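You operate a simulated robot arm through the tools that you are given. There is no shell and no other tool. Be economical: measure what you need, move in short steps, check, and stop when the job is done.

You are at the controls of a simulated robot arm. One attempt, no reset.

JOB
Put the name card labelled "Slow run" from the steel table on the wooden table and the name card marked "Stenvarm" on the brown table. Put the fuse that says "72" from the steel table on the shelf under the instrument table and the fuse that says "26" on top of the brick there. Count the steel trays on the steel table, then put as many of the crucibles from the steel table on the log sheet. Pull the green parts drawer open. Any order will do. Set down upright: fuse.

It is judged by the outcome, as a careful person would: the job done as asked, and still so three seconds after it is handed in. It fails if anything else is knocked over, pushed out of place, dropped, spilled or broken. Flat cloth is picked up by pressing the open fingertips on it (5 to 10 N) and closing them slowly along it; thin cloth reads only 2 to 8 mm in the jaws.

ROBOT AND FRAMES
A 7-joint arm with a two-finger parallel gripper on a trunk, on a base that drives. Base frame: it is fixed to the floor where the robot stands at the start and does not move with it; the origin is under the middle of the robot, x ahead of it, y to its left, z up; the surface under the hand at the start is at about z = 870. Units: mm, degrees, N and s.
Its first joint turns from -166.0 to 166.0 degrees. Places, roughly: brick (12x6x4 cm) [900, -900, 900]; brown table [700, 4300, 800]; crucible (6x6x6 cm) [800, -1100, 900]; fuse [1250, -1250, 1000]; green parts drawer [-6800, -1600, 900]; log sheet [1000, -750, 750]; name card [1000, 0, 1000]; shelf under the instrument table [2400, -3200, 500]; steel tray (15x9x4 cm) [500, -500, 900]; wooden table [-2500, -300, 800]. Payload 4.4 kg.
Tool frame: the origin (TCP) lies between the finger pads and is the grasp point; the fingertips stand 23 mm ahead of it; z points along the fingers, y is the line along which they close. The gripper opens to 94 mm. The fingers are 38 mm wide and 10 mm thick; the gripper's body (54 by 96 mm) begins 39 mm behind the TCP.
Orientation is that of the tool frame in the base frame, as [roll, pitch, yaw] about the fixed x, y, z axes, in that order (R = Rz(yaw) Ry(pitch) Rx(roll)). With the fingers straight down and closing along the base's y, the tool's x points along the base's -x, its y along +y and its z along -z.

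CONTROLS
- The arm moves only by the tool servo_tool. Its argument "steps" is a list of rows, each a list of 3 entries, a list of its own where there are three numbers: the gripper command, from -1 (fully open) to 1 (shut), values between in proportion, then the shift along the tool's x, y, z in mm, then the turn, a rotation vector about the tool's x, y, z in degrees. In form: [[gripper, [dx, dy, dz], [ax, ay, az]], ...]. A call has 1 to 20 rows; each row shifts and turns the commanded pose from where the row before left it, along the tool's axes as they then stand. Each row takes 0.2 s and may step no farther than 50 mm and 8.6 degrees from the row before; otherwise, or with a gripper value out of range, the whole call is refused. A pose out of reach is approached as far as the arm can. The call stops where the force on the tool passes 40 N (or 10 N more than at its start, if that is more) or the arm is blocked; 0.2 s more then pass. The fingers move at their own pace (about 108 mm/s each) and stop on an object; they squeeze with about 24 N. The grip force told is the motor's: it shows also when the fingers shut on nothing. Time passes only in rows, and 0.2 s behind the last, so rows that do not move let the fingers close. The reply holds the time, the measured pose of the TCP, the force on the tool along the base axes, the opening and the grip force, in the units named above and with some noise, with the torque about the TCP (base axes, N m) and any sound that the robot's microphone picked up.
- Cameras (640 x 400 px; columns grow to the right, rows downward): "scene" is now at [177.8, 191, 1477.4]; the picture's right is [-0.48, -0.87, 0.00], its down [-0.44, 0.24, -0.86] and it looks along [0.75, -0.42, -0.51] (base axes); focal length 250 px, centre (320, 200). "wrist" rides on the gripper at [86, 16, -75] in the tool frame; the picture's right is [-0.18, 0.98, 0.00], its down [-0.58, -0.11, -0.81] and it looks along [-0.79, -0.15, 0.59] (tool axes); focal length 243 px, centre (320, 200).
- get_image(camera): a new picture of that camera. No time passes.
- drive_base(legs): drives the robot by 1 to 6 legs, each [ahead, left, turn to the left] in mm, mm and degrees, along the robot's own axes; the way and the turn of a leg run together, so that a leg with both is an arc; at most 1500 mm and 180 degrees a leg. The arm and the cameras ride along, it lands a little off, and it stops where it bumps. It gives what a move gives.
- pan_tilt(pan, tilt): turns the head with the scene camera to pan (to the left, within 120 degrees either way) and tilt (down, from -29 to 69), counted from straight ahead of the robot. It gives what a move gives.
- locate(camera, pixels): there is no depth. For up to 12 entries [column, row, z] of the newest picture of that camera ("zoom" is the newest enlarged one), the place [x, y] in the base frame at which the ray of that pixel passes the height z, good to about 2 mm. No time passes.
- inspect(camera, box): a new picture of the part [left, top, right, bottom] of that camera's present view, enlarged. No time passes.
- sign_off(): hands the job in; it is judged then, once.

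Go step by step. Measure first, check grasps and placings, and put right what went wrong. The budget is 131 turns and 144 pictures, counting those below and the enlarged ones. Unless the task says otherwise, let go and move clear before handing in.

The tools are called after "Emit:" as a command line: name --argument value ..., lists and objects as JSON in quotes. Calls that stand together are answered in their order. servo_tool: Moves the arm, as the interface text tells. Its arguments: {"type":"object","properties":{"steps":{"type":"array","items":{"type":"array"}}},"required":["steps"]} The other tools are called the same way: drive_base (legs) drives the base; pan_tilt (pan, tilt) turns the head that bears the scene camera; get_image (camera) takes a picture; locate (camera, pixels) gives the place at which the rays of pixels pass given heights; inspect (camera, box) takes an enlarged picture of a part of a camera's view; sign_off () hands the job in.

At the start:

```text
clock: 0.0
eef_pos: [581.9, -257.7, 1181.3]
tcp_rot: [-180.0, 0.0, -179.9]
wrist_force: [0.3, 0.6, 1.2]
torque: [0.01, 0.01, -0.01]
finger_gap: 94.3
finger_force: 0.1
robot x, y, heading: [-3.4, -0.1, 0.1]
head pan, tilt: [-29.0, 30.3]
```

scene: 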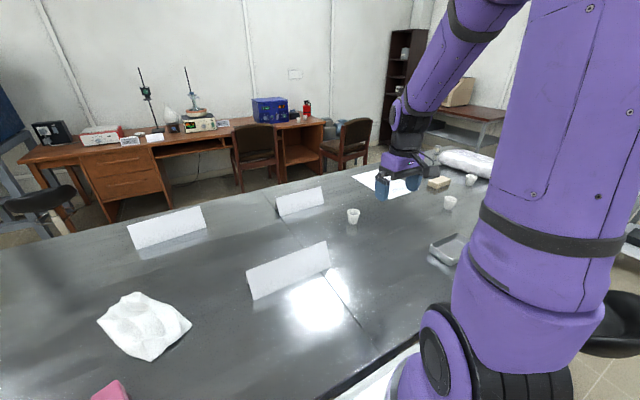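
wrist: 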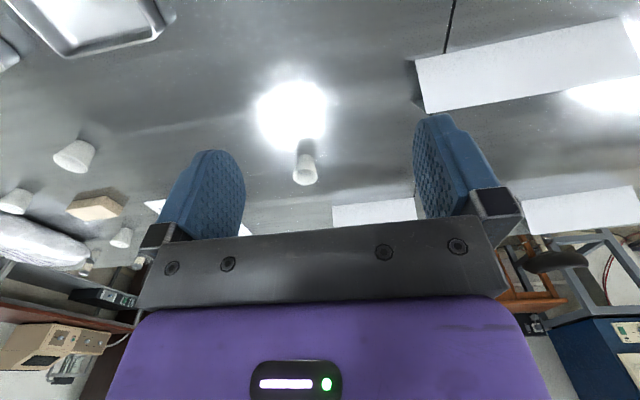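

The scene shows three name cards, crucibles, a brick and trays; the arm hides part of the table. I will look around with the head to find everything.

Emit:
pan_tilt --pan -60 --tilt 30

Emit:
get_image --camera "scene"

Emit:
inspect --camera "wrist" --box '[0, 0, 320, 300]'

```text
clock: 1.0
eef_pos: [580.0, -257.5, 1181.3]
tcp_rot: [180.0, 0.0, 180.0]
wrist_force: [-0.2, 0.8, 0.5]
torque: [-0.05, -0.03, -0.02]
finger_gap: 94.1
finger_force: 0.0
robot x, y, heading: [2.9, -0.8, -0.1]
head pan, tilt: [-60.0, 30.0]
```

```text
141 pictures are left
```

scene: 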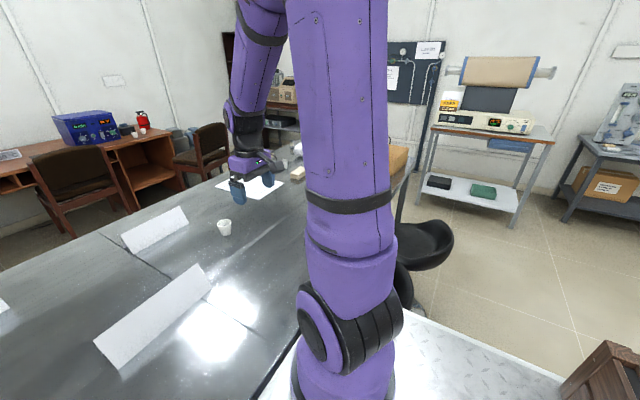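

```text
1.33 times, centred on (160, 150) of wrist
```

zoom: 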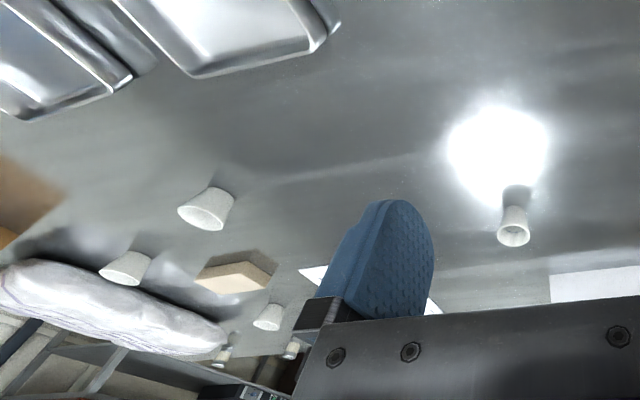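

The arm still hides the right part; wrist view shows at least two trays, four crucibles and two small things beyond. I'll look further to the right and down for the floor, and to the left.

Emit:
pan_tilt --pan -95 --tilt 40

Emit:
get_image --camera "scene"

Emit:
locate --camera "scene" --pixels '[[320, 380, 870], [320, 300, 870], [320, 200, 870], [200, 200, 0], [500, 200, 0]]'

Emit:
pan_tilt --pan 20 --tilt 30

Emit:
get_image --camera "scene"

Emit:
pan_tilt --pan 100 --tilt 20

Emit:
get_image --camera "scene"

```text
clock: 2.0
eef_pos: [579.8, -257.4, 1181.1]
tcp_rot: [-179.9, -0.1, -180.0]
wrist_force: [-0.7, -0.2, -0.1]
torque: [0.01, 0.01, 0.0]
finger_gap: 93.9
finger_force: 0.2
robot x, y, heading: [1.5, -1.7, -0.0]
head pan, tilt: [-95.0, 40.0]
```

```text
139 pictures are left
```

scene: 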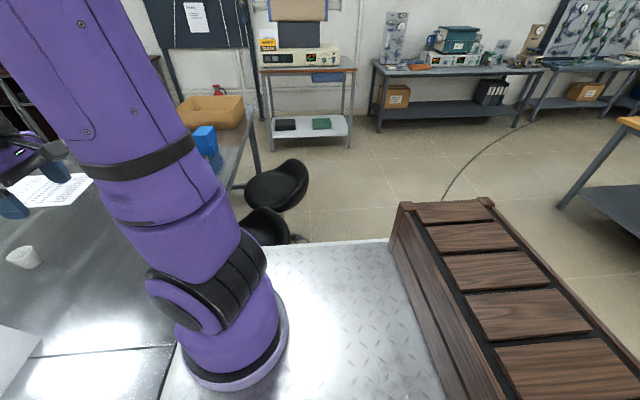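

```text
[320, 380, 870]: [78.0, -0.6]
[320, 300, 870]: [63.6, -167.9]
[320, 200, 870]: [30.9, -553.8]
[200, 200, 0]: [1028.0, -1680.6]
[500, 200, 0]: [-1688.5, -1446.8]
```

```text
clock: 3.9
eef_pos: [579.4, -258.1, 1181.6]
tcp_rot: [180.0, 0.1, -180.0]
wrist_force: [0.9, -0.1, -0.5]
torque: [-0.02, -0.06, 0.0]
finger_gap: 94.0
finger_force: 0.2
robot x, y, heading: [1.2, 4.2, 0.1]
head pan, tilt: [20.0, 30.0]
```

```text
138 pictures are left
```

scene: 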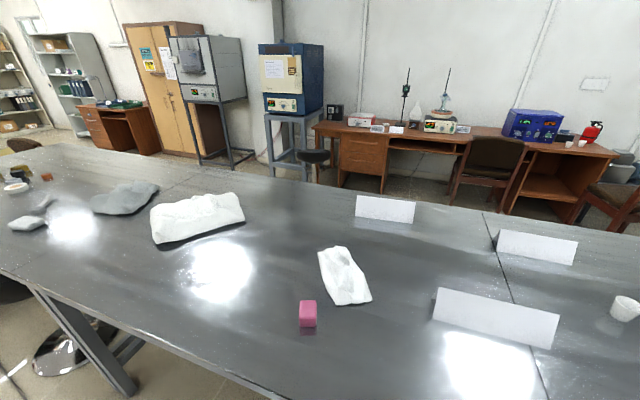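

```text
clock: 5.4
eef_pos: [581.0, -258.7, 1180.9]
tcp_rot: [180.0, 0.1, 180.0]
wrist_force: [-0.3, 0.2, 0.2]
torque: [0.01, -0.01, 0.02]
finger_gap: 93.7
finger_force: 0.0
robot x, y, heading: [0.9, -3.1, -0.2]
head pan, tilt: [100.0, 20.0]
```

```text
137 pictures are left
```

scene: 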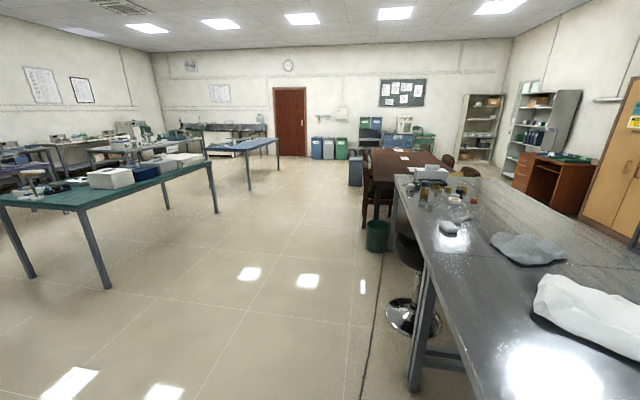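

The brown table is beyond the left end; instrument table with shelf is at back right. I need to see the surroundings of the base and the shelf more closely.

Emit:
pan_tilt --pan -110 --tilt 65

Emit:
get_image --camera "scene"

Emit:
pan_tilt --pan -70 --tilt 20

Emit:
inspect --camera "scene" --box '[300, 80, 500, 240]'

Emit:
pan_tilt --pan -120 --tilt 20

Emit:
get_image --camera "scene"

```text
clock: 8.5
eef_pos: [579.7, -256.9, 1181.6]
tcp_rot: [-179.9, 0.0, -180.0]
wrist_force: [-0.2, 0.3, -0.4]
torque: [0.01, -0.01, -0.02]
finger_gap: 93.9
finger_force: 0.0
robot x, y, heading: [-1.3, 1.2, 0.2]
head pan, tilt: [-110.0, 65.0]
```

```text
136 pictures are left
```

scene: 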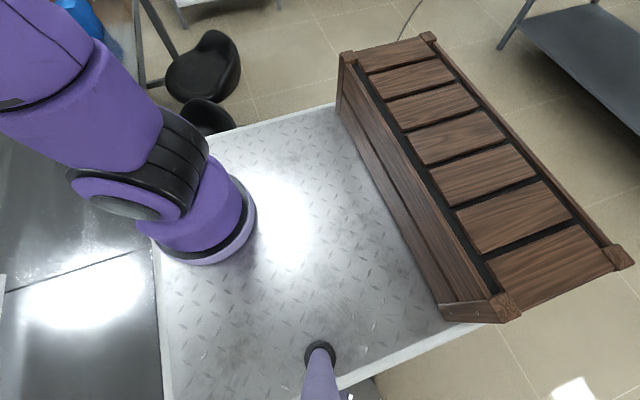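

```text
clock: 9.6
eef_pos: [579.7, -257.4, 1181.7]
tcp_rot: [-180.0, 0.0, 180.0]
wrist_force: [0.2, -0.2, 0.8]
torque: [0.03, 0.03, 0.02]
finger_gap: 94.0
finger_force: 0.0
robot x, y, heading: [4.7, -0.2, 0.1]
head pan, tilt: [-70.0, 20.0]
```

```text
2.50 times, centred on (400, 160) of scene
```

zoom: 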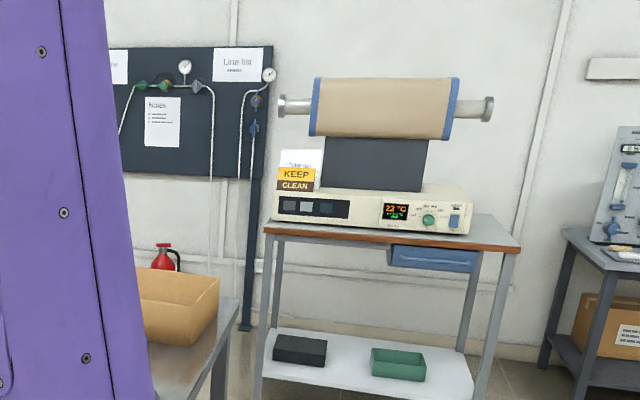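

```text
clock: 10.8
eef_pos: [581.0, -258.8, 1180.6]
tcp_rot: [-179.9, 0.0, 180.0]
wrist_force: [-0.7, -0.2, 1.0]
torque: [0.02, -0.01, 0.0]
finger_gap: 94.1
finger_force: 0.0
robot x, y, heading: [0.4, 0.3, 0.0]
head pan, tilt: [-120.0, 20.0]
```

```text
134 pictures are left
```

scene: 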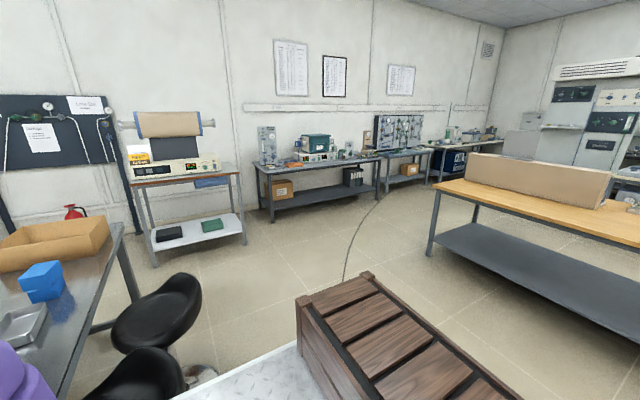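

The platform carries a wooden box behind; two stools stand at the right by the table. I'll measure stools, table edges and the free floor.

Emit:
pan_tilt --pan -105 --tilt 35

Emit:
get_image --camera "scene"

Emit:
pan_tilt --pan 120 --tilt 35

Emit:
get_image --camera "scene"

```text
clock: 11.6
eef_pos: [580.2, -257.4, 1180.9]
tcp_rot: [180.0, 0.1, -179.9]
wrist_force: [0.0, 0.1, 0.4]
torque: [0.02, 0.01, -0.01]
finger_gap: 93.9
finger_force: 0.1
robot x, y, heading: [0.2, 0.3, 0.2]
head pan, tilt: [-105.0, 35.0]
```

```text
133 pictures are left
```

scene: 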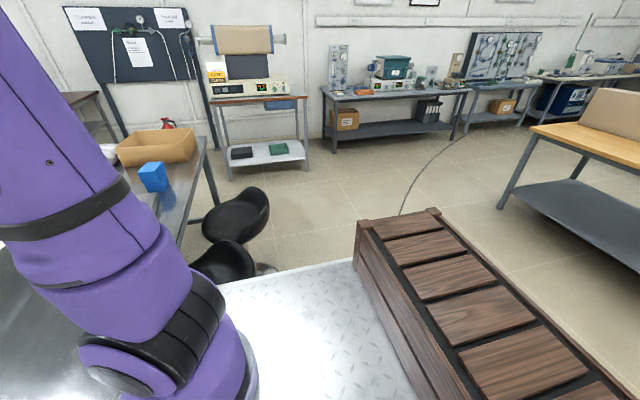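

```text
clock: 14.8
eef_pos: [579.7, -257.3, 1181.7]
tcp_rot: [-180.0, 0.0, 179.9]
wrist_force: [-0.3, 0.3, 0.2]
torque: [0.02, 0.01, 0.0]
finger_gap: 94.1
finger_force: 0.1
robot x, y, heading: [-3.5, 1.3, -0.4]
head pan, tilt: [120.0, 35.0]
```

```text
132 pictures are left
```

scene: 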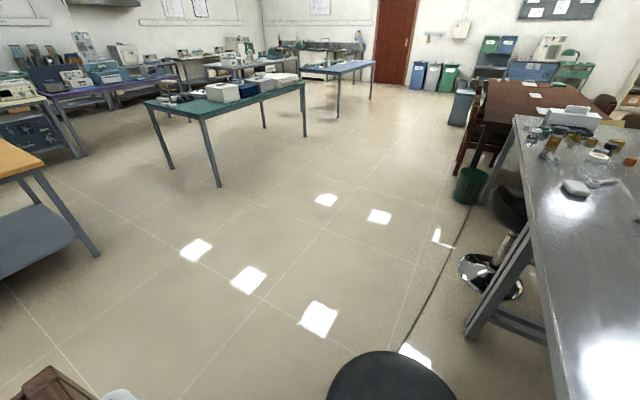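

Free floor lies behind and to the left; I'll locate the obstacles there (bin at (470,185), stool at (390,380), wooden bench leg (98,255)).

Emit:
locate --camera "scene" --pixels '[[470, 200, 0], [390, 380, 700], [98, 255, 0], [216, 187, 0], [490, 270, 0], [552, 400, 870], [514, 118, 870], [38, 165, 800], [465, 170, 0], [630, 390, 870]]'

Emit:
pan_tilt --pan -105 --tilt 35

Emit:
get_image --camera "scene"

Emit:
locate --camera "scene" --pixels '[[206, 136, 870], [180, 240, 870], [268, 200, 650], [225, 275, 600], [500, 208, 0], [230, 180, 0], [333, 152, 0], [306, 145, 500], [232, 165, 500], [440, 208, 870], [360, 260, 500], [538, 128, 800]]'

```text
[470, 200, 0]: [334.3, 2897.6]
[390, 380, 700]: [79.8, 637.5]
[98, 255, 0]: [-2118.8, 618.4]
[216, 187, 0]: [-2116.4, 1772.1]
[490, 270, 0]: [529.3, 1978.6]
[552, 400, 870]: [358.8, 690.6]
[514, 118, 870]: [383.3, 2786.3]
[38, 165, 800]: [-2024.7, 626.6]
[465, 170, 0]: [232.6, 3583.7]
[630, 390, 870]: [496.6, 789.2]
```

```text
clock: 18.0
eef_pos: [581.0, -257.5, 1181.0]
tcp_rot: [-180.0, 0.0, 180.0]
wrist_force: [0.3, 0.5, -0.2]
torque: [0.05, -0.02, 0.02]
finger_gap: 94.3
finger_force: 0.0
robot x, y, heading: [-0.5, 4.2, -0.0]
head pan, tilt: [-105.0, 35.0]
```

```text
131 pictures are left
```

scene: 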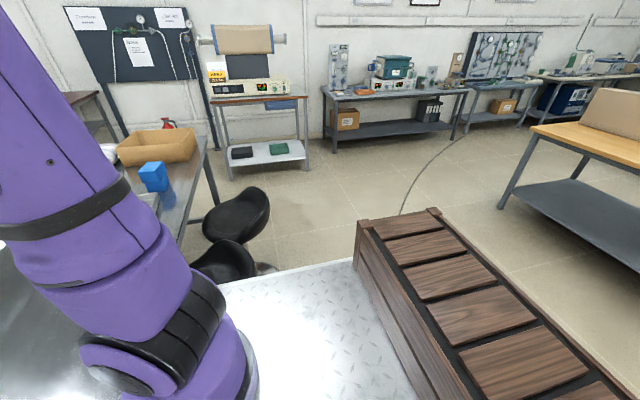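

```text
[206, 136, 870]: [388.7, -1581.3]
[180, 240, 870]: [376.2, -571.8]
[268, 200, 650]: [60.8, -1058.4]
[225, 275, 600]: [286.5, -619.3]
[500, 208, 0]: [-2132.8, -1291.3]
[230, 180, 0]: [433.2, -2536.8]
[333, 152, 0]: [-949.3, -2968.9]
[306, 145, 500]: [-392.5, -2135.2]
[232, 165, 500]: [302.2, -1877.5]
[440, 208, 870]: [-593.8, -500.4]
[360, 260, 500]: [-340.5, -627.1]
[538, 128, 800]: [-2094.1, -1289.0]
```

The shelf's stated place [2400,-3200] may be another table further left; I'll check it later. Now a close look at the name cards.

Emit:
pan_tilt --pan 0 --tilt 35

Emit:
get_image --camera "scene"

Emit:
inspect --camera "scene" --box '[200, 100, 520, 300]'

```text
clock: 19.8
eef_pos: [579.2, -257.3, 1183.6]
tcp_rot: [180.0, -0.1, -180.0]
wrist_force: [-0.3, -0.1, -0.1]
torque: [-0.01, -0.01, 0.0]
finger_gap: 93.8
finger_force: 0.1
robot x, y, heading: [1.2, 1.1, -0.2]
head pan, tilt: [0.0, 35.0]
```

```text
130 pictures are left
```

scene: 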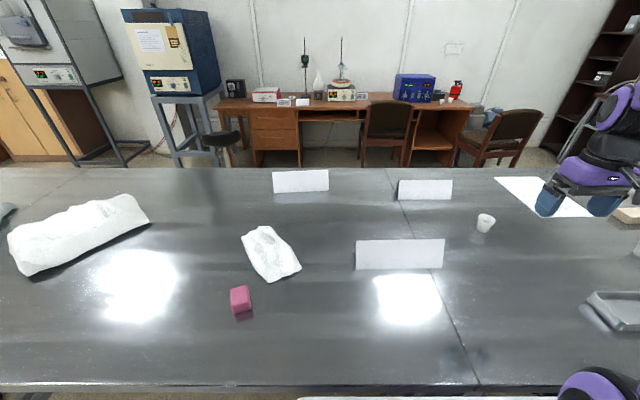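

```text
2.00 times, centred on (360, 200) of scene
```

zoom: 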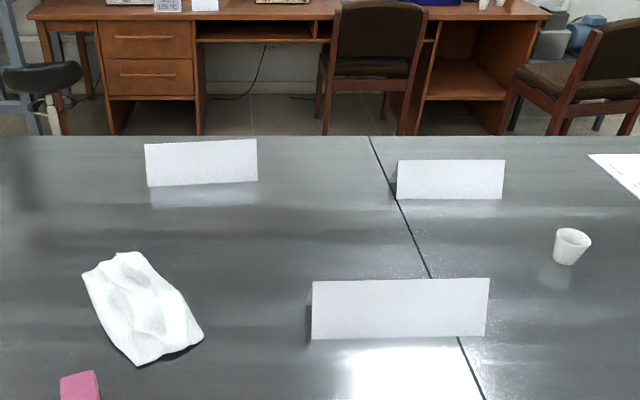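

Three tent cards, blank sides facing me. I'll locate them and the arm axis.

Emit:
locate --camera "scene" --pixels '[[356, 268, 870], [443, 268, 870], [358, 240, 930], [445, 239, 930], [274, 193, 870], [329, 190, 870], [400, 200, 870], [451, 200, 870], [486, 228, 870], [240, 310, 870], [590, 290, 900], [540, 205, 870]]'

Emit:
inspect --camera "scene" --box '[480, 150, 640, 350]'

```text
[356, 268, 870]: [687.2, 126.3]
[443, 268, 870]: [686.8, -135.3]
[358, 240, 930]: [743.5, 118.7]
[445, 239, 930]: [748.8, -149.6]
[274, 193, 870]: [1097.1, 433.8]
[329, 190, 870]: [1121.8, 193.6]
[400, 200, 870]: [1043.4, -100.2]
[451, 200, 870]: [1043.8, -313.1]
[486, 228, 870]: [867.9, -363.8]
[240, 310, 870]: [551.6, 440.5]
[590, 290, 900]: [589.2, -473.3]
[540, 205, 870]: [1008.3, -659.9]
```

```text
2.00 times, centred on (560, 250) of scene
```

zoom: 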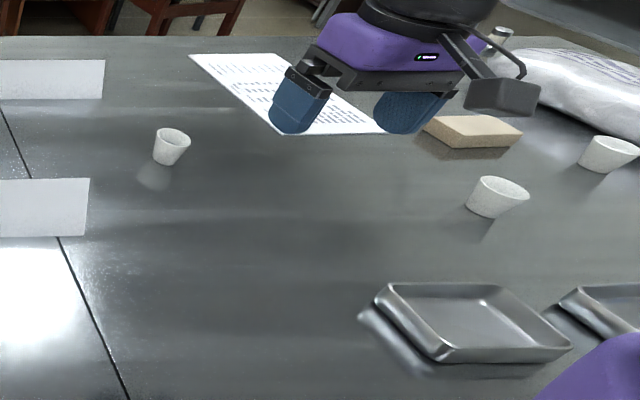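

Card A spans y 126…-135 at x≈690; B at x≈1100, C at x≈1043; labels face away. I'll turn the wrist 180° and move out so its camera looks back at the far faces.

Emit:
servo_tool --steps '[[-1, [0, 0, 0], [0, 0, 8.5]], [-1, [0, 0, 0], [0, 0, 8.5]], [-1, [0, 0, 0], [0, 0, 8.5]], [-1, [0, 0, 0], [0, 0, 8.5]], [-1, [0, 0, 0], [0, 0, 8.5]], [-1, [0, 0, 0], [0, 0, 8.5]], [-1, [0, 0, 0], [0, 0, 8.5]], [-1, [0, 0, 0], [0, 0, 8.5]], [-1, [0, 0, 0], [0, 0, 8.5]], [-1, [0, 0, 0], [0, 0, 8.5]], [-1, [0, 0, 0], [0, 0, 5]], [-1, [0, 0, 0], [0, 0, 0]]]'

Emit:
get_image --camera "wrist"

```text
clock: 22.4
eef_pos: [580.2, -257.3, 1181.5]
tcp_rot: [-179.9, -0.1, 90.0]
wrist_force: [0.8, -0.6, -0.5]
torque: [0.04, 0.03, 0.0]
finger_gap: 93.9
finger_force: 0.0
robot x, y, heading: [-0.9, 0.3, -0.2]
head pan, tilt: [0.0, 35.0]
```

```text
127 pictures are left
```

wrist: 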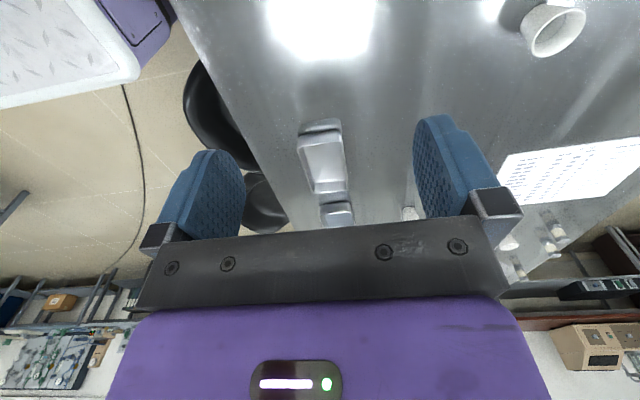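

Turning works; two trays are seen from here so far. Continue the turn to look back along -x, moving out and left.

Emit:
servo_tool --steps '[[-1, [0, 0, 0], [0, 0, 8.5]], [-1, [0, 0, 0], [0, 0, 8.5]], [-1, [0, 0, 0], [0, 0, 8.5]], [-1, [0, 0, 0], [0, 0, 8.5]], [-1, [0, 0, 0], [0, 0, 8.5]], [-1, [0, 0, 0], [0, 0, 8.5]], [-1, [0, 0, 0], [0, 0, 8.5]], [-1, [0, 0, 0], [0, 0, 8.5]], [-1, [0, 0, 0], [0, 0, 8.5]], [-1, [0, 0, 0], [0, 0, 8.5]], [-1, [50, 0, 0], [0, 0, 5]], [-1, [50, -30, 0], [0, 0, 0]], [-1, [50, -30, 0], [0, 0, 0]], [-1, [50, -30, 0], [0, 0, 0]], [-1, [50, -30, 0], [0, 0, 0]], [-1, [50, -30, 0], [0, 0, 0]], [-1, [50, -30, 0], [0, 0, 0]], [-1, [50, -30, 0], [0, 0, 0]], [-1, [50, -30, 0], [0, 0, 0]], [-1, [50, -30, 0], [0, 0, 0]]]'

Emit:
get_image --camera "wrist"

```text
refused: row 12 steps farther than a row can; nothing moved
```

```text
126 pictures are left
```

wrist: 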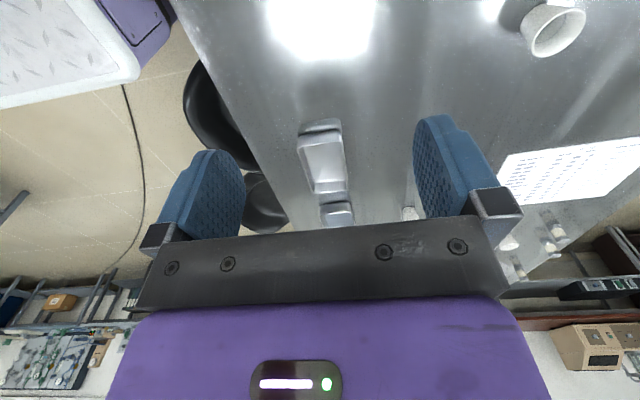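

Row length is limited to 50 mm in total; I'll resend with shorter steps.

Emit:
servo_tool --steps '[[-1, [0, 0, 0], [0, 0, 8.5]], [-1, [0, 0, 0], [0, 0, 8.5]], [-1, [0, 0, 0], [0, 0, 8.5]], [-1, [0, 0, 0], [0, 0, 8.5]], [-1, [0, 0, 0], [0, 0, 8.5]], [-1, [0, 0, 0], [0, 0, 8.5]], [-1, [0, 0, 0], [0, 0, 8.5]], [-1, [0, 0, 0], [0, 0, 8.5]], [-1, [0, 0, 0], [0, 0, 8.5]], [-1, [0, 0, 0], [0, 0, 8.5]], [-1, [40, 0, 0], [0, 0, 5]], [-1, [42, -26, 0], [0, 0, 0]], [-1, [42, -26, 0], [0, 0, 0]], [-1, [42, -26, 0], [0, 0, 0]], [-1, [42, -26, 0], [0, 0, 0]], [-1, [42, -26, 0], [0, 0, 0]], [-1, [42, -26, 0], [0, 0, 0]], [-1, [42, -26, 0], [0, 0, 0]], [-1, [42, -26, 0], [0, 0, 0]], [-1, [42, -26, 0], [0, 0, 0]]]'

Emit:
get_image --camera "wrist"

```text
clock: 26.6
eef_pos: [995.6, -21.1, 1183.0]
tcp_rot: [-180.0, 0.0, -0.1]
wrist_force: [-0.4, -0.5, 1.1]
torque: [0.04, 0.01, 0.01]
finger_gap: 94.0
finger_force: 0.1
robot x, y, heading: [-2.0, -3.1, 0.3]
head pan, tilt: [0.0, 35.0]
```

```text
125 pictures are left
```

wrist: 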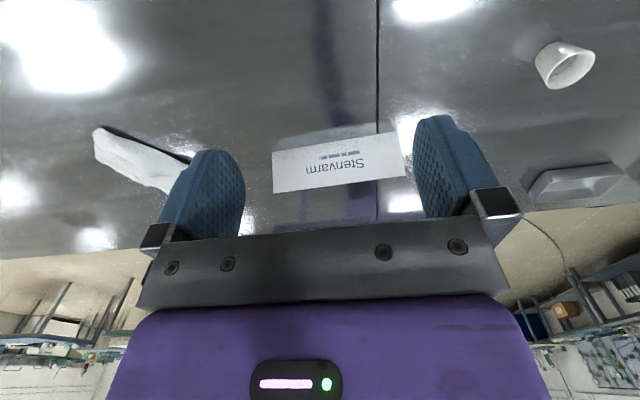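

Card A (nearest) reads "Stenvarm". Move further out to look at B and C.

Emit:
servo_tool --steps '[[-1, [45, 0, -10], [0, 0, 0]], [-1, [45, 0, -10], [0, 0, 0]], [-1, [45, 0, -10], [0, 0, 0]], [-1, [45, 0, -10], [0, 0, 0]], [-1, [0, 0, 0], [0, 0, 0]]]'

Emit:
get_image --camera "wrist"

```text
clock: 27.8
eef_pos: [1074.8, -20.1, 1198.7]
tcp_rot: [-180.0, 0.0, 0.0]
wrist_force: [-0.6, 0.1, 0.7]
torque: [-0.02, 0.01, -0.02]
finger_gap: 94.1
finger_force: 0.1
out of reach, approached as far as the arm can: row 2, 3, 4
robot x, y, heading: [0.2, 1.7, 0.3]
head pan, tilt: [0.0, 35.0]
```

```text
124 pictures are left
```

wrist: 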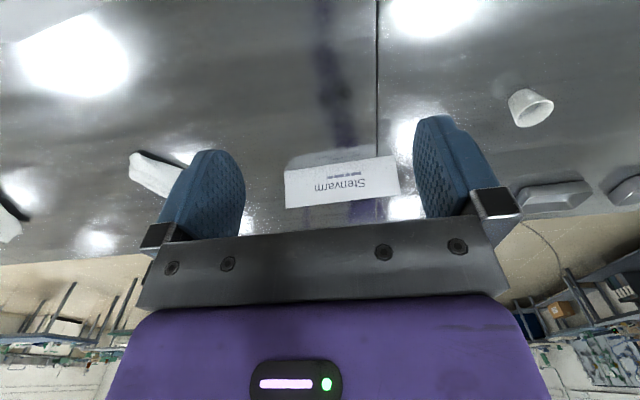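

Reach limit is ~1075 here. I'll slide to y≈-200 and tilt the wrist outward so the camera looks steeply back at card C.

Emit:
servo_tool --steps '[[-1, [0, 47, 0], [0, 0, 0]], [-1, [0, 47, 0], [0, 0, 0]], [-1, [0, 47, 0], [0, 0, 0]], [-1, [0, 47, 0], [0, 0, 0]], [-1, [0, 0, 0], [0, 8, 0]], [-1, [0, 0, 0], [0, 8, 0]], [-1, [0, 0, 0], [0, 8, 0]], [-1, [0, 0, 0], [0, 0, 0]]]'

Emit:
get_image --camera "wrist"

```text
clock: 29.6
eef_pos: [1140.4, -221.4, 1213.3]
tcp_rot: [180.0, -24.0, 0.0]
wrist_force: [0.3, 0.1, -0.8]
torque: [0.0, -0.02, 0.03]
finger_gap: 94.0
finger_force: 0.1
out of reach, approached as far as the arm can: row 5, 6, 7
robot x, y, heading: [0.7, -2.4, 0.1]
head pan, tilt: [0.0, 35.0]
```

```text
123 pictures are left
```

wrist: 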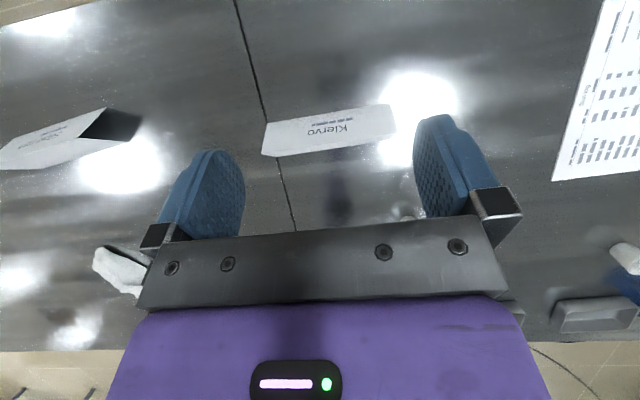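

Card C reads "Klervo"; card B should be "Slow run" – inspect at (60,140).

Emit:
inspect --camera "wrist" --box '[0, 90, 160, 190]'

Emit:
locate --camera "wrist" --pixels '[[105, 108, 932], [0, 153, 932], [80, 135, 870], [142, 114, 870], [398, 133, 932], [262, 155, 932]]'

```text
4.00 times, centred on (80, 140) of wrist
```

zoom: 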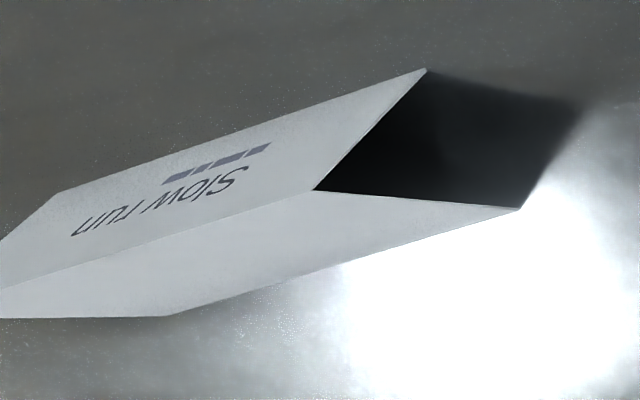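

```text
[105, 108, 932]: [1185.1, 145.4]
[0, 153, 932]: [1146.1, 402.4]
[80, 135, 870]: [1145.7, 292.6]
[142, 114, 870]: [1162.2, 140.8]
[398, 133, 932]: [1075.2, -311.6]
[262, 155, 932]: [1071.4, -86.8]
```

Card B reads "Slow run". I'll measure its feet and ridge.

Emit:
locate --camera "wrist" --pixels '[[106.25, 107.5, 870], [130, 142, 870], [78.75, 137.5, 930], [78.75, 137.5, 950], [78.75, 137.5, 970], [78.75, 137.5, 990], [42.5, 169, 870], [12.5, 137.5, 870], [0, 162.5, 950], [0, 162.5, 970]]'

```text
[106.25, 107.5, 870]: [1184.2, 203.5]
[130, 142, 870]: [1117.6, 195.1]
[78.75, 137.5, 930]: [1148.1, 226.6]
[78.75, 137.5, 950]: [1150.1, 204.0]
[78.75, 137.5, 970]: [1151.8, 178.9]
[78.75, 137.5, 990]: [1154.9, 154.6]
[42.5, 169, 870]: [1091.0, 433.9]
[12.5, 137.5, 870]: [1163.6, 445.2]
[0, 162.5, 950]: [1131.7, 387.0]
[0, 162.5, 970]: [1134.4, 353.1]
```

Card B: centre ≈(1139,320), ridge z≈953, base depth ≈68. It is out near the reach limit, so I'll see how much room the base has ahead.

Emit:
pan_tilt --pan -45 --tilt 68

Emit:
get_image --camera "scene"

Emit:
pan_tilt --pan 45 --tilt 68

Emit:
get_image --camera "scene"

```text
clock: 30.7
eef_pos: [1140.0, -220.5, 1212.9]
tcp_rot: [-180.0, -23.9, 0.0]
wrist_force: [0.5, 0.6, -0.3]
torque: [0.03, -0.03, -0.02]
finger_gap: 94.1
finger_force: 0.0
robot x, y, heading: [1.6, -0.7, -0.1]
head pan, tilt: [-45.0, 68.0]
```

```text
121 pictures are left
```

scene: 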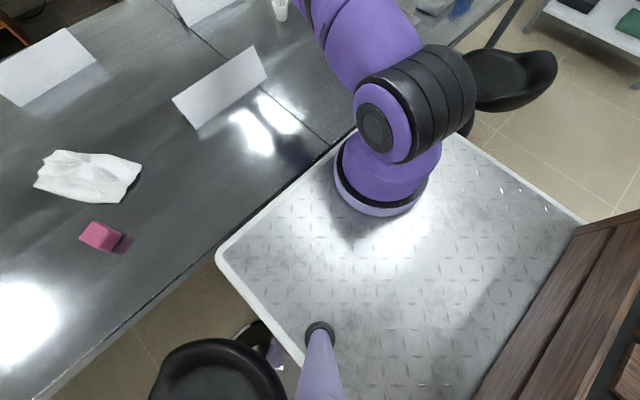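

```text
clock: 32.4
eef_pos: [1140.9, -222.1, 1213.4]
tcp_rot: [-179.9, -23.9, 0.0]
wrist_force: [1.1, 0.4, -0.2]
torque: [-0.03, 0.03, 0.0]
finger_gap: 93.9
finger_force: 0.0
robot x, y, heading: [-1.6, 0.5, 0.1]
head pan, tilt: [45.0, 68.0]
```

```text
120 pictures are left
```

scene: 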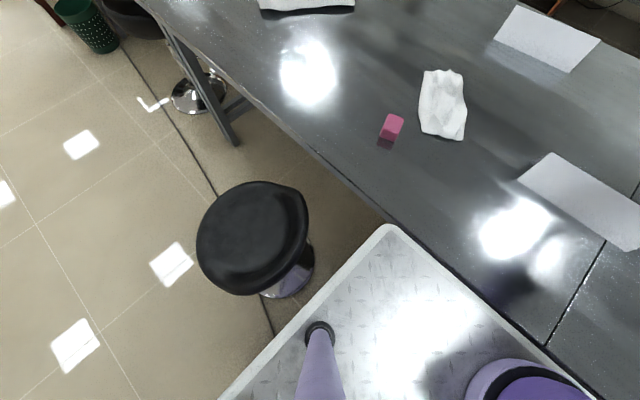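

The platform's front edge nearly abuts the table edge. Measure plate corner and mast.

Emit:
locate --camera "scene" --pixels '[[388, 228, 870], [388, 228, 700], [388, 228, 500], [320, 330, 700], [320, 330, 500], [360, 197, 870], [520, 385, 870], [520, 385, 700], [520, 385, 600], [250, 235, 700], [305, 215, 700], [215, 215, 700]]'

```text
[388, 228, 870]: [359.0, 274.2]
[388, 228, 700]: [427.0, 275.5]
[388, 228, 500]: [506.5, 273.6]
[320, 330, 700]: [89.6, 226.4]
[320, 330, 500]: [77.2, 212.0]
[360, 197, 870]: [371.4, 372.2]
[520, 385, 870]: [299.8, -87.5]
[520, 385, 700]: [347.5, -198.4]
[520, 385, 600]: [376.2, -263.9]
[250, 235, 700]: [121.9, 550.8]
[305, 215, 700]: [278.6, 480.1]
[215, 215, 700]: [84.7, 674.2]
```

Platform top is at about table height with its front ~18 mm from the table; the arm axis is near (225,-150). Strafe left 150 mm (stool clear) to bring card B in reach, and straighten the tool first.

Emit:
servo_tool --steps '[[-1, [-30, 0, 0], [0, -8, 0]], [-1, [-30, 0, 0], [0, -8, 0]], [-1, [-30, 0, 0], [0, -8, 0]], [-1, [-20, 0, 0], [0, 0, -8.5]], [-1, [0, 0, 0], [0, 0, -8.5]], [-1, [0, 0, 0], [0, 0, -8.5]], [-1, [0, 0, 0], [0, 0, -8.5]], [-1, [0, 0, 0], [0, 0, -8.5]], [-1, [0, 0, 0], [0, 0, -8.5]], [-1, [0, 0, 0], [0, 0, -8.5]], [-1, [0, 0, 0], [0, 0, -8.5]], [-1, [0, 0, 0], [0, 0, -8.5]], [-1, [0, 0, 0], [0, 0, -8.5]], [-1, [0, 0, 0], [0, 0, -8.5]], [-1, [0, 0, 0], [0, 0, -2.2]], [-1, [0, 0, 0], [0, 0, 0]]]'

Emit:
drive_base --legs '[[0, 150, 0]]'

Emit:
pan_tilt --pan 0 --tilt 35

Emit:
get_image --camera "scene"

```text
clock: 35.8
eef_pos: [1068.6, -226.8, 1196.0]
tcp_rot: [-180.0, 0.1, 95.8]
wrist_force: [0.6, 0.5, -0.4]
torque: [-0.03, -0.02, 0.02]
finger_gap: 94.2
finger_force: 0.1
out of reach, approached as far as the arm can: row 2, 3, 4
robot x, y, heading: [0.0, -1.2, 0.0]
head pan, tilt: [45.0, 68.0]
```

```text
clock: 37.0
eef_pos: [1068.9, -130.6, 1196.7]
tcp_rot: [180.0, -0.1, 96.1]
wrist_force: [0.4, -0.3, -0.3]
torque: [0.0, 0.0, 0.03]
finger_gap: 93.8
finger_force: 0.0
robot x, y, heading: [0.3, 87.6, 0.1]
head pan, tilt: [45.0, 68.0]
stopped in leg 1: the robot was blocked; the commanded pose is now the measured one
```

```text
clock: 38.1
eef_pos: [1069.1, -130.4, 1196.6]
tcp_rot: [-180.0, -0.1, 96.2]
wrist_force: [0.9, -0.8, -0.6]
torque: [-0.01, 0.0, -0.02]
finger_gap: 93.9
finger_force: 0.2
robot x, y, heading: [-1.7, 89.4, 0.1]
head pan, tilt: [0.0, 35.0]
```

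```text
119 pictures are left
```

scene: 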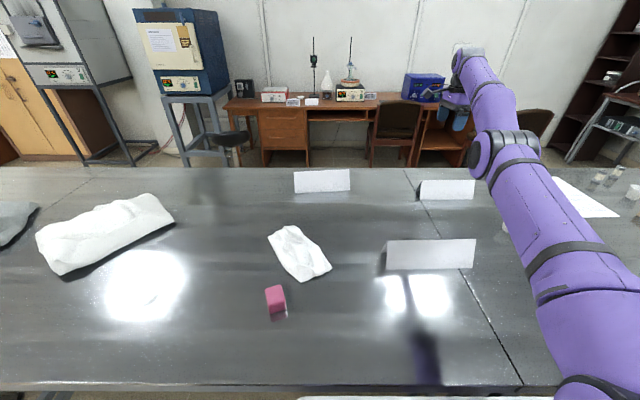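

Blocked after 88 mm (by the stool presumably). That's probably sufficient; move above card B at y≈280 and lower to z 1000.

Emit:
servo_tool --steps '[[-1, [46, 0, 0], [0, 0, 0]], [-1, [46, 0, 0], [0, 0, 0]], [-1, [46, 0, 0], [0, 0, 0]], [-1, [46, 0, 0], [0, 0, 0]], [-1, [46, 0, 0], [0, 0, 0]], [-1, [46, 0, 0], [0, 0, 0]], [-1, [46, 0, 0], [0, 0, 0]], [-1, [46, 0, 0], [0, 0, 0]], [-1, [44, 0, 0], [0, 0, 0]], [-1, [0, 0, 40], [0, 0, 0]], [-1, [0, 0, 40], [0, 0, 0]], [-1, [0, 0, 40], [0, 0, 0]], [-1, [0, 0, 40], [0, 0, 0]], [-1, [0, 20, 36], [0, 0, 0]], [-1, [0, 20, 0], [0, 0, 0]], [-1, [0, 0, 0], [0, 0, 0]]]'

Emit:
get_image --camera "wrist"

Emit:
get_image --camera "scene"

```text
clock: 41.5
eef_pos: [1075.8, 268.3, 1005.5]
tcp_rot: [-180.0, -0.1, 96.2]
wrist_force: [-1.1, -0.3, -0.5]
torque: [0.02, 0.01, 0.02]
finger_gap: 94.0
finger_force: 0.1
out of reach, approached as far as the arm can: row 1, 2, 3, 4, 8, 9, 15
robot x, y, heading: [-2.9, 89.5, -0.0]
head pan, tilt: [0.0, 35.0]
```

```text
118 pictures are left
```

wrist: 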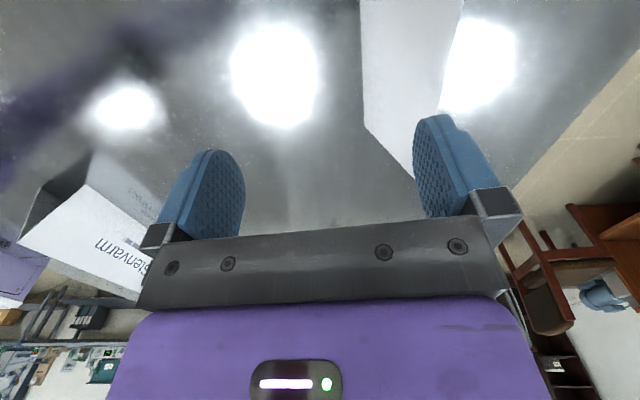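

```text
117 pictures are left
```

scene: 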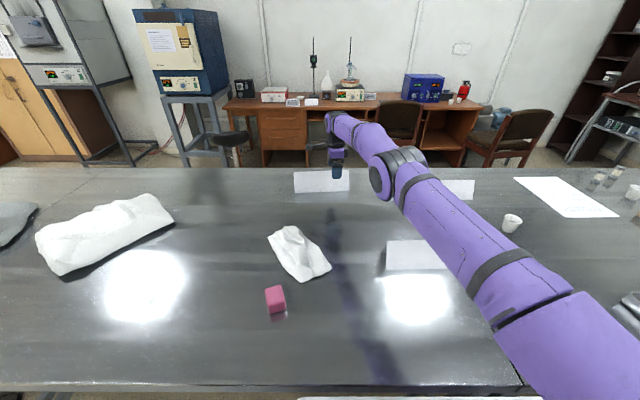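

The vertical reach ends ~65 mm short of card B. Facing +y with the platform's right side along the table brings the arm closer, so I lift, back out 1000 mm, turn left 90° and look.

Emit:
servo_tool --steps '[[-1, [0, -20, -45], [0, 0, 0]], [-1, [0, -20, -45], [0, 0, 0]], [-1, [0, -20, -45], [0, 0, 0]], [-1, [0, -20, -45], [0, 0, 0]], [-1, [0, -50, 0], [0, 0, 0]], [-1, [0, -50, 0], [0, 0, 0]], [-1, [0, -50, 0], [0, 0, 0]]]'

Emit:
drive_base --legs '[[-1000, 0, 0], [0, 0, 90]]'

Emit:
pan_tilt --pan -70 --tilt 35

Emit:
get_image --camera "scene"

```text
clock: 43.1
eef_pos: [847.0, 245.2, 1183.8]
tcp_rot: [-180.0, 0.0, 96.2]
wrist_force: [-0.3, 0.3, -1.3]
torque: [0.01, 0.04, -0.01]
finger_gap: 94.3
finger_force: 0.2
robot x, y, heading: [3.3, 87.8, 0.2]
head pan, tilt: [0.0, 35.0]
```

```text
clock: 43.8
eef_pos: [847.0, 243.5, 1185.0]
tcp_rot: [180.0, -0.1, 96.2]
wrist_force: [0.5, 0.4, -0.6]
torque: [0.03, 0.01, -0.01]
finger_gap: 94.2
finger_force: 0.0
robot x, y, heading: [-1.4, 87.4, -0.1]
head pan, tilt: [0.0, 35.0]
stopped in leg 1: the robot was blocked; the commanded pose is now the measured one
```

```text
clock: 45.2
eef_pos: [847.4, 243.1, 1184.4]
tcp_rot: [179.8, -0.2, 96.2]
wrist_force: [-0.2, 0.4, 0.0]
torque: [-0.01, 0.02, 0.01]
finger_gap: 94.0
finger_force: 0.2
robot x, y, heading: [1.1, 86.8, 0.1]
head pan, tilt: [-70.0, 35.0]
```

```text
116 pictures are left
```

scene: 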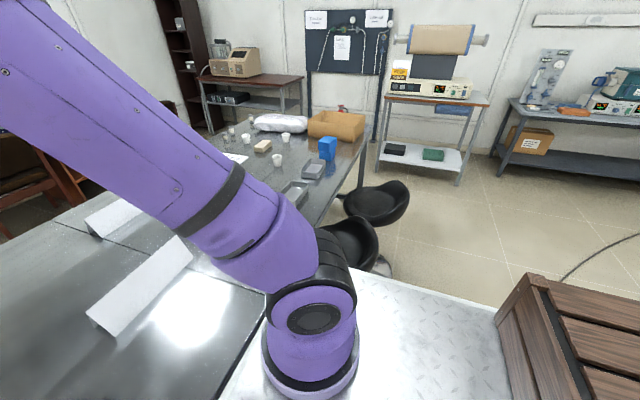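

The robot could not back out at all. The wooden chest behind may stand on the floor; look again to compare with the former view.

Emit:
pan_tilt --pan -110 --tilt 65

Emit:
get_image --camera "scene"

Emit:
pan_tilt --pan 120 --tilt 65

Emit:
get_image --camera "scene"

Emit:
pan_tilt --pan 60 --tilt 65

Emit:
get_image --camera "scene"

```text
clock: 46.2
eef_pos: [846.8, 244.2, 1184.9]
tcp_rot: [179.9, -0.1, 96.2]
wrist_force: [0.1, -0.8, -0.2]
torque: [0.01, 0.01, -0.01]
finger_gap: 94.0
finger_force: 0.0
robot x, y, heading: [0.8, 85.9, 0.2]
head pan, tilt: [-110.0, 65.0]
```

```text
115 pictures are left
```

scene: 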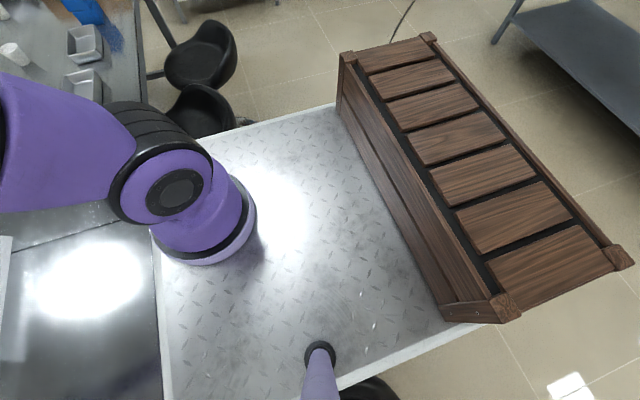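

```text
clock: 49.5
eef_pos: [846.2, 244.3, 1184.1]
tcp_rot: [179.9, -0.1, 96.2]
wrist_force: [-0.3, -0.2, 0.6]
torque: [0.01, 0.03, -0.04]
finger_gap: 94.2
finger_force: 0.0
robot x, y, heading: [-1.8, 86.8, 0.3]
head pan, tilt: [120.0, 65.0]
```

```text
114 pictures are left
```

scene: 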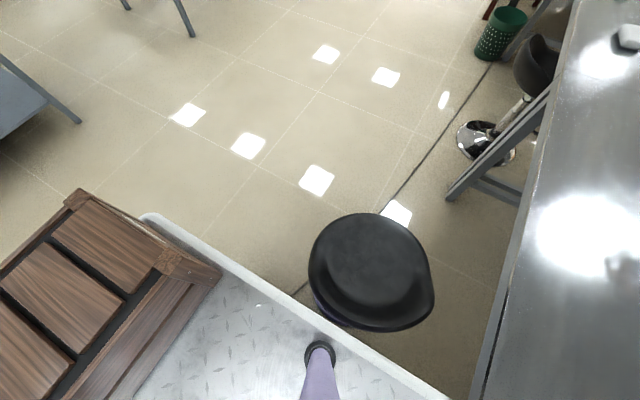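

```text
clock: 50.8
eef_pos: [846.7, 244.4, 1184.4]
tcp_rot: [179.9, -0.1, 96.2]
wrist_force: [0.5, -0.5, -0.5]
torque: [0.03, 0.01, -0.02]
finger_gap: 93.8
finger_force: 0.1
robot x, y, heading: [-0.8, 90.9, 0.3]
head pan, tilt: [60.0, 65.0]
```

```text
113 pictures are left
```

scene: 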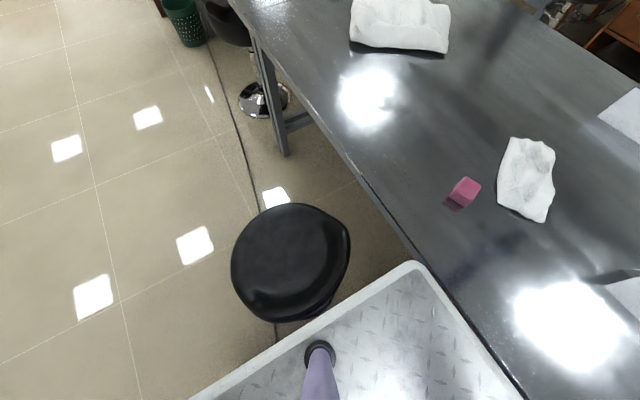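

The chest rides on the robot; the stool's seat touches the platform's left side. Move right a bit away from it, then back out.

Emit:
drive_base --legs '[[0, -80, 0], [-1000, 0, 0], [0, 0, 90]]'

Emit:
pan_tilt --pan -45 --tilt 35

Emit:
get_image --camera "scene"

```text
clock: 60.4
eef_pos: [-1139.2, 843.1, 1185.1]
tcp_rot: [180.0, -0.2, -174.1]
wrist_force: [0.3, 0.3, 0.1]
torque: [-0.01, 0.02, -0.01]
finger_gap: 93.9
finger_force: 0.1
robot x, y, heading: [-988.1, -0.1, 89.6]
head pan, tilt: [60.0, 65.0]
```

```text
clock: 62.2
eef_pos: [-1138.8, 843.4, 1184.9]
tcp_rot: [179.8, -0.1, -174.1]
wrist_force: [-0.7, -0.3, 0.1]
torque: [-0.01, -0.03, -0.02]
finger_gap: 94.0
finger_force: 0.1
robot x, y, heading: [-986.4, -5.7, 89.8]
head pan, tilt: [-45.0, 35.0]
```

```text
112 pictures are left
```

scene: 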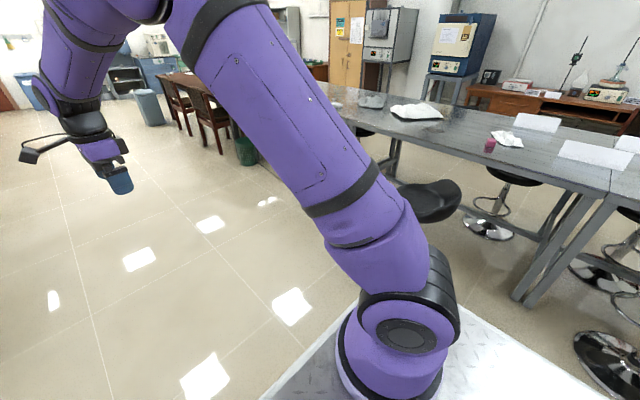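

Now out in the open, heading 90°. Look right at the table front to measure the gap between stools.

Emit:
pan_tilt --pan -95 --tilt 30

Emit:
get_image --camera "scene"

Emit:
pan_tilt --pan -60 --tilt 30

Emit:
get_image --camera "scene"

```text
clock: 63.4
eef_pos: [-1139.3, 843.6, 1184.7]
tcp_rot: [179.8, 0.0, -174.0]
wrist_force: [0.0, 0.1, -0.6]
torque: [-0.01, -0.02, 0.0]
finger_gap: 94.2
finger_force: 0.0
robot x, y, heading: [-989.6, -3.6, 89.6]
head pan, tilt: [-95.0, 30.0]
```

```text
111 pictures are left
```

scene: 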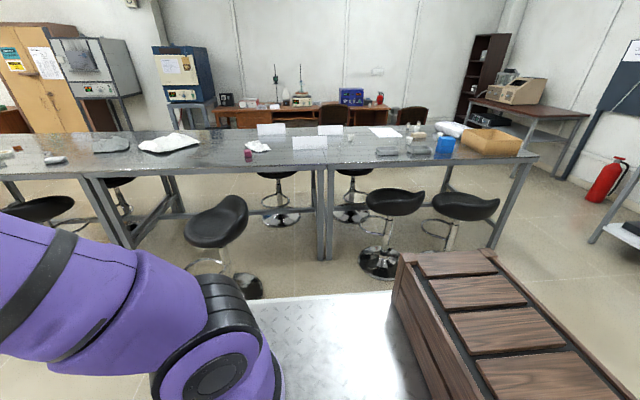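

```text
clock: 64.4
eef_pos: [-1138.2, 843.3, 1185.3]
tcp_rot: [179.9, -0.1, -174.0]
wrist_force: [-0.1, -1.1, -0.3]
torque: [0.02, 0.01, 0.03]
finger_gap: 93.9
finger_force: 0.1
robot x, y, heading: [-990.5, -3.4, 89.9]
head pan, tilt: [-60.0, 30.0]
```

```text
110 pictures are left
```

scene: 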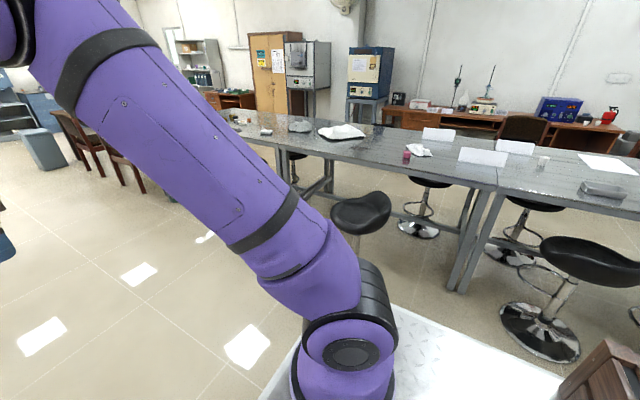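

From here there's a clear opening between the left stool and the pair on the right; also the brown-top instrument table with a shelf stands at far right ((530,110) in the first picture), matching [2400,-3200]. Locate the stools.

Emit:
locate --camera "scene" --pixels '[[390, 208, 680], [333, 218, 680], [545, 250, 680], [500, 315, 0], [540, 360, 0], [352, 285, 0], [495, 175, 870], [440, 300, 870], [480, 380, 870]]'

Emit:
pan_tilt --pan -95 --tilt 30

Emit:
locate --camera "scene" --pixels '[[247, 215, 680], [185, 240, 680], [367, 203, 680], [262, 290, 0], [200, 262, 0], [360, 268, 0], [318, 255, 0]]'

Emit:
inspect --camera "scene" --box '[360, 50, 640, 250]'

```text
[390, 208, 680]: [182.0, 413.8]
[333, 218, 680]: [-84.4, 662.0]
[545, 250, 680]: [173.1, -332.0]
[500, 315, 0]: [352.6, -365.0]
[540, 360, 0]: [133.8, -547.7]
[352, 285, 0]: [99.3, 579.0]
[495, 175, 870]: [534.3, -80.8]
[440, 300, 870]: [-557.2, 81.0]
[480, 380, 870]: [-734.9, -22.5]
```

```text
clock: 65.4
eef_pos: [-1138.7, 844.5, 1185.4]
tcp_rot: [179.8, -0.1, -174.1]
wrist_force: [0.7, 0.5, -0.1]
torque: [0.02, 0.02, 0.03]
finger_gap: 93.9
finger_force: 0.1
robot x, y, heading: [-984.0, -0.8, 89.7]
head pan, tilt: [-95.0, 30.0]
```

```text
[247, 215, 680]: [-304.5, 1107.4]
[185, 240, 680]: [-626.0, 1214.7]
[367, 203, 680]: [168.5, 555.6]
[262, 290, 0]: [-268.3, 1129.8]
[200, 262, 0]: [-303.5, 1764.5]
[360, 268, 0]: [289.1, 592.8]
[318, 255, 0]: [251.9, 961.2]
```

```text
2.00 times, centred on (500, 150) of scene
```

zoom: 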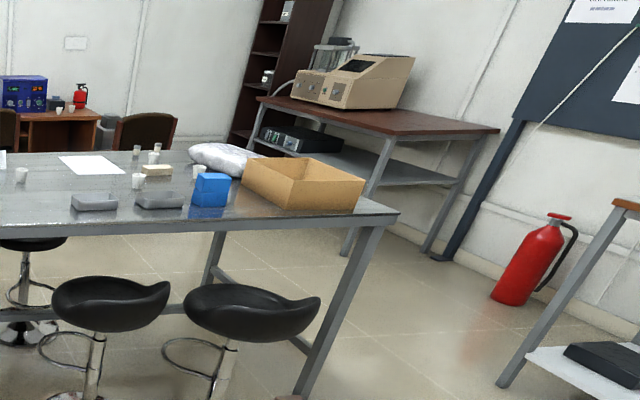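

The gap between stools (≈730 mm) is too tight for standing sideways, so I go back to facing the table at y≈+70 and will take card B with a modest outward tilt of the tool.

Emit:
drive_base --legs '[[0, 0, -90], [900, 70, 0]]'

```text
clock: 74.0
eef_pos: [771.1, 204.2, 1183.9]
tcp_rot: [179.9, -0.1, 95.3]
wrist_force: [-1.0, -0.2, -0.5]
torque: [0.02, 0.01, 0.01]
finger_gap: 94.1
finger_force: 0.1
robot x, y, heading: [-78.8, 63.0, -0.8]
head pan, tilt: [-95.0, 30.0]
```

Finish the approach, then tilt the tool 20° outward and move over card B's near end.

Emit:
drive_base --legs '[[83, 6, 0.7]]'

Emit:
servo_tool --steps '[[-1, [0, 0, 0], [-7, 0, 0]], [-1, [0, 0, 0], [-7, 0, 0]], [-1, [0, 0, 0], [-6, 0, 0]], [-1, [0, 0, 0], [0, 0, 0]]]'

```text
clock: 75.1
eef_pos: [851.4, 222.0, 1185.1]
tcp_rot: [179.9, -0.2, 96.2]
wrist_force: [0.1, -0.8, 0.2]
torque: [-0.01, -0.02, 0.0]
finger_gap: 93.9
finger_force: 0.0
robot x, y, heading: [4.8, 66.8, 0.1]
head pan, tilt: [-95.0, 30.0]
```

```text
clock: 76.1
eef_pos: [851.4, 221.1, 1184.4]
tcp_rot: [159.8, -0.1, 96.0]
wrist_force: [0.4, -0.1, -0.3]
torque: [-0.04, 0.04, -0.01]
finger_gap: 94.1
finger_force: 0.0
robot x, y, heading: [3.5, 64.5, -0.0]
head pan, tilt: [-95.0, 30.0]
```

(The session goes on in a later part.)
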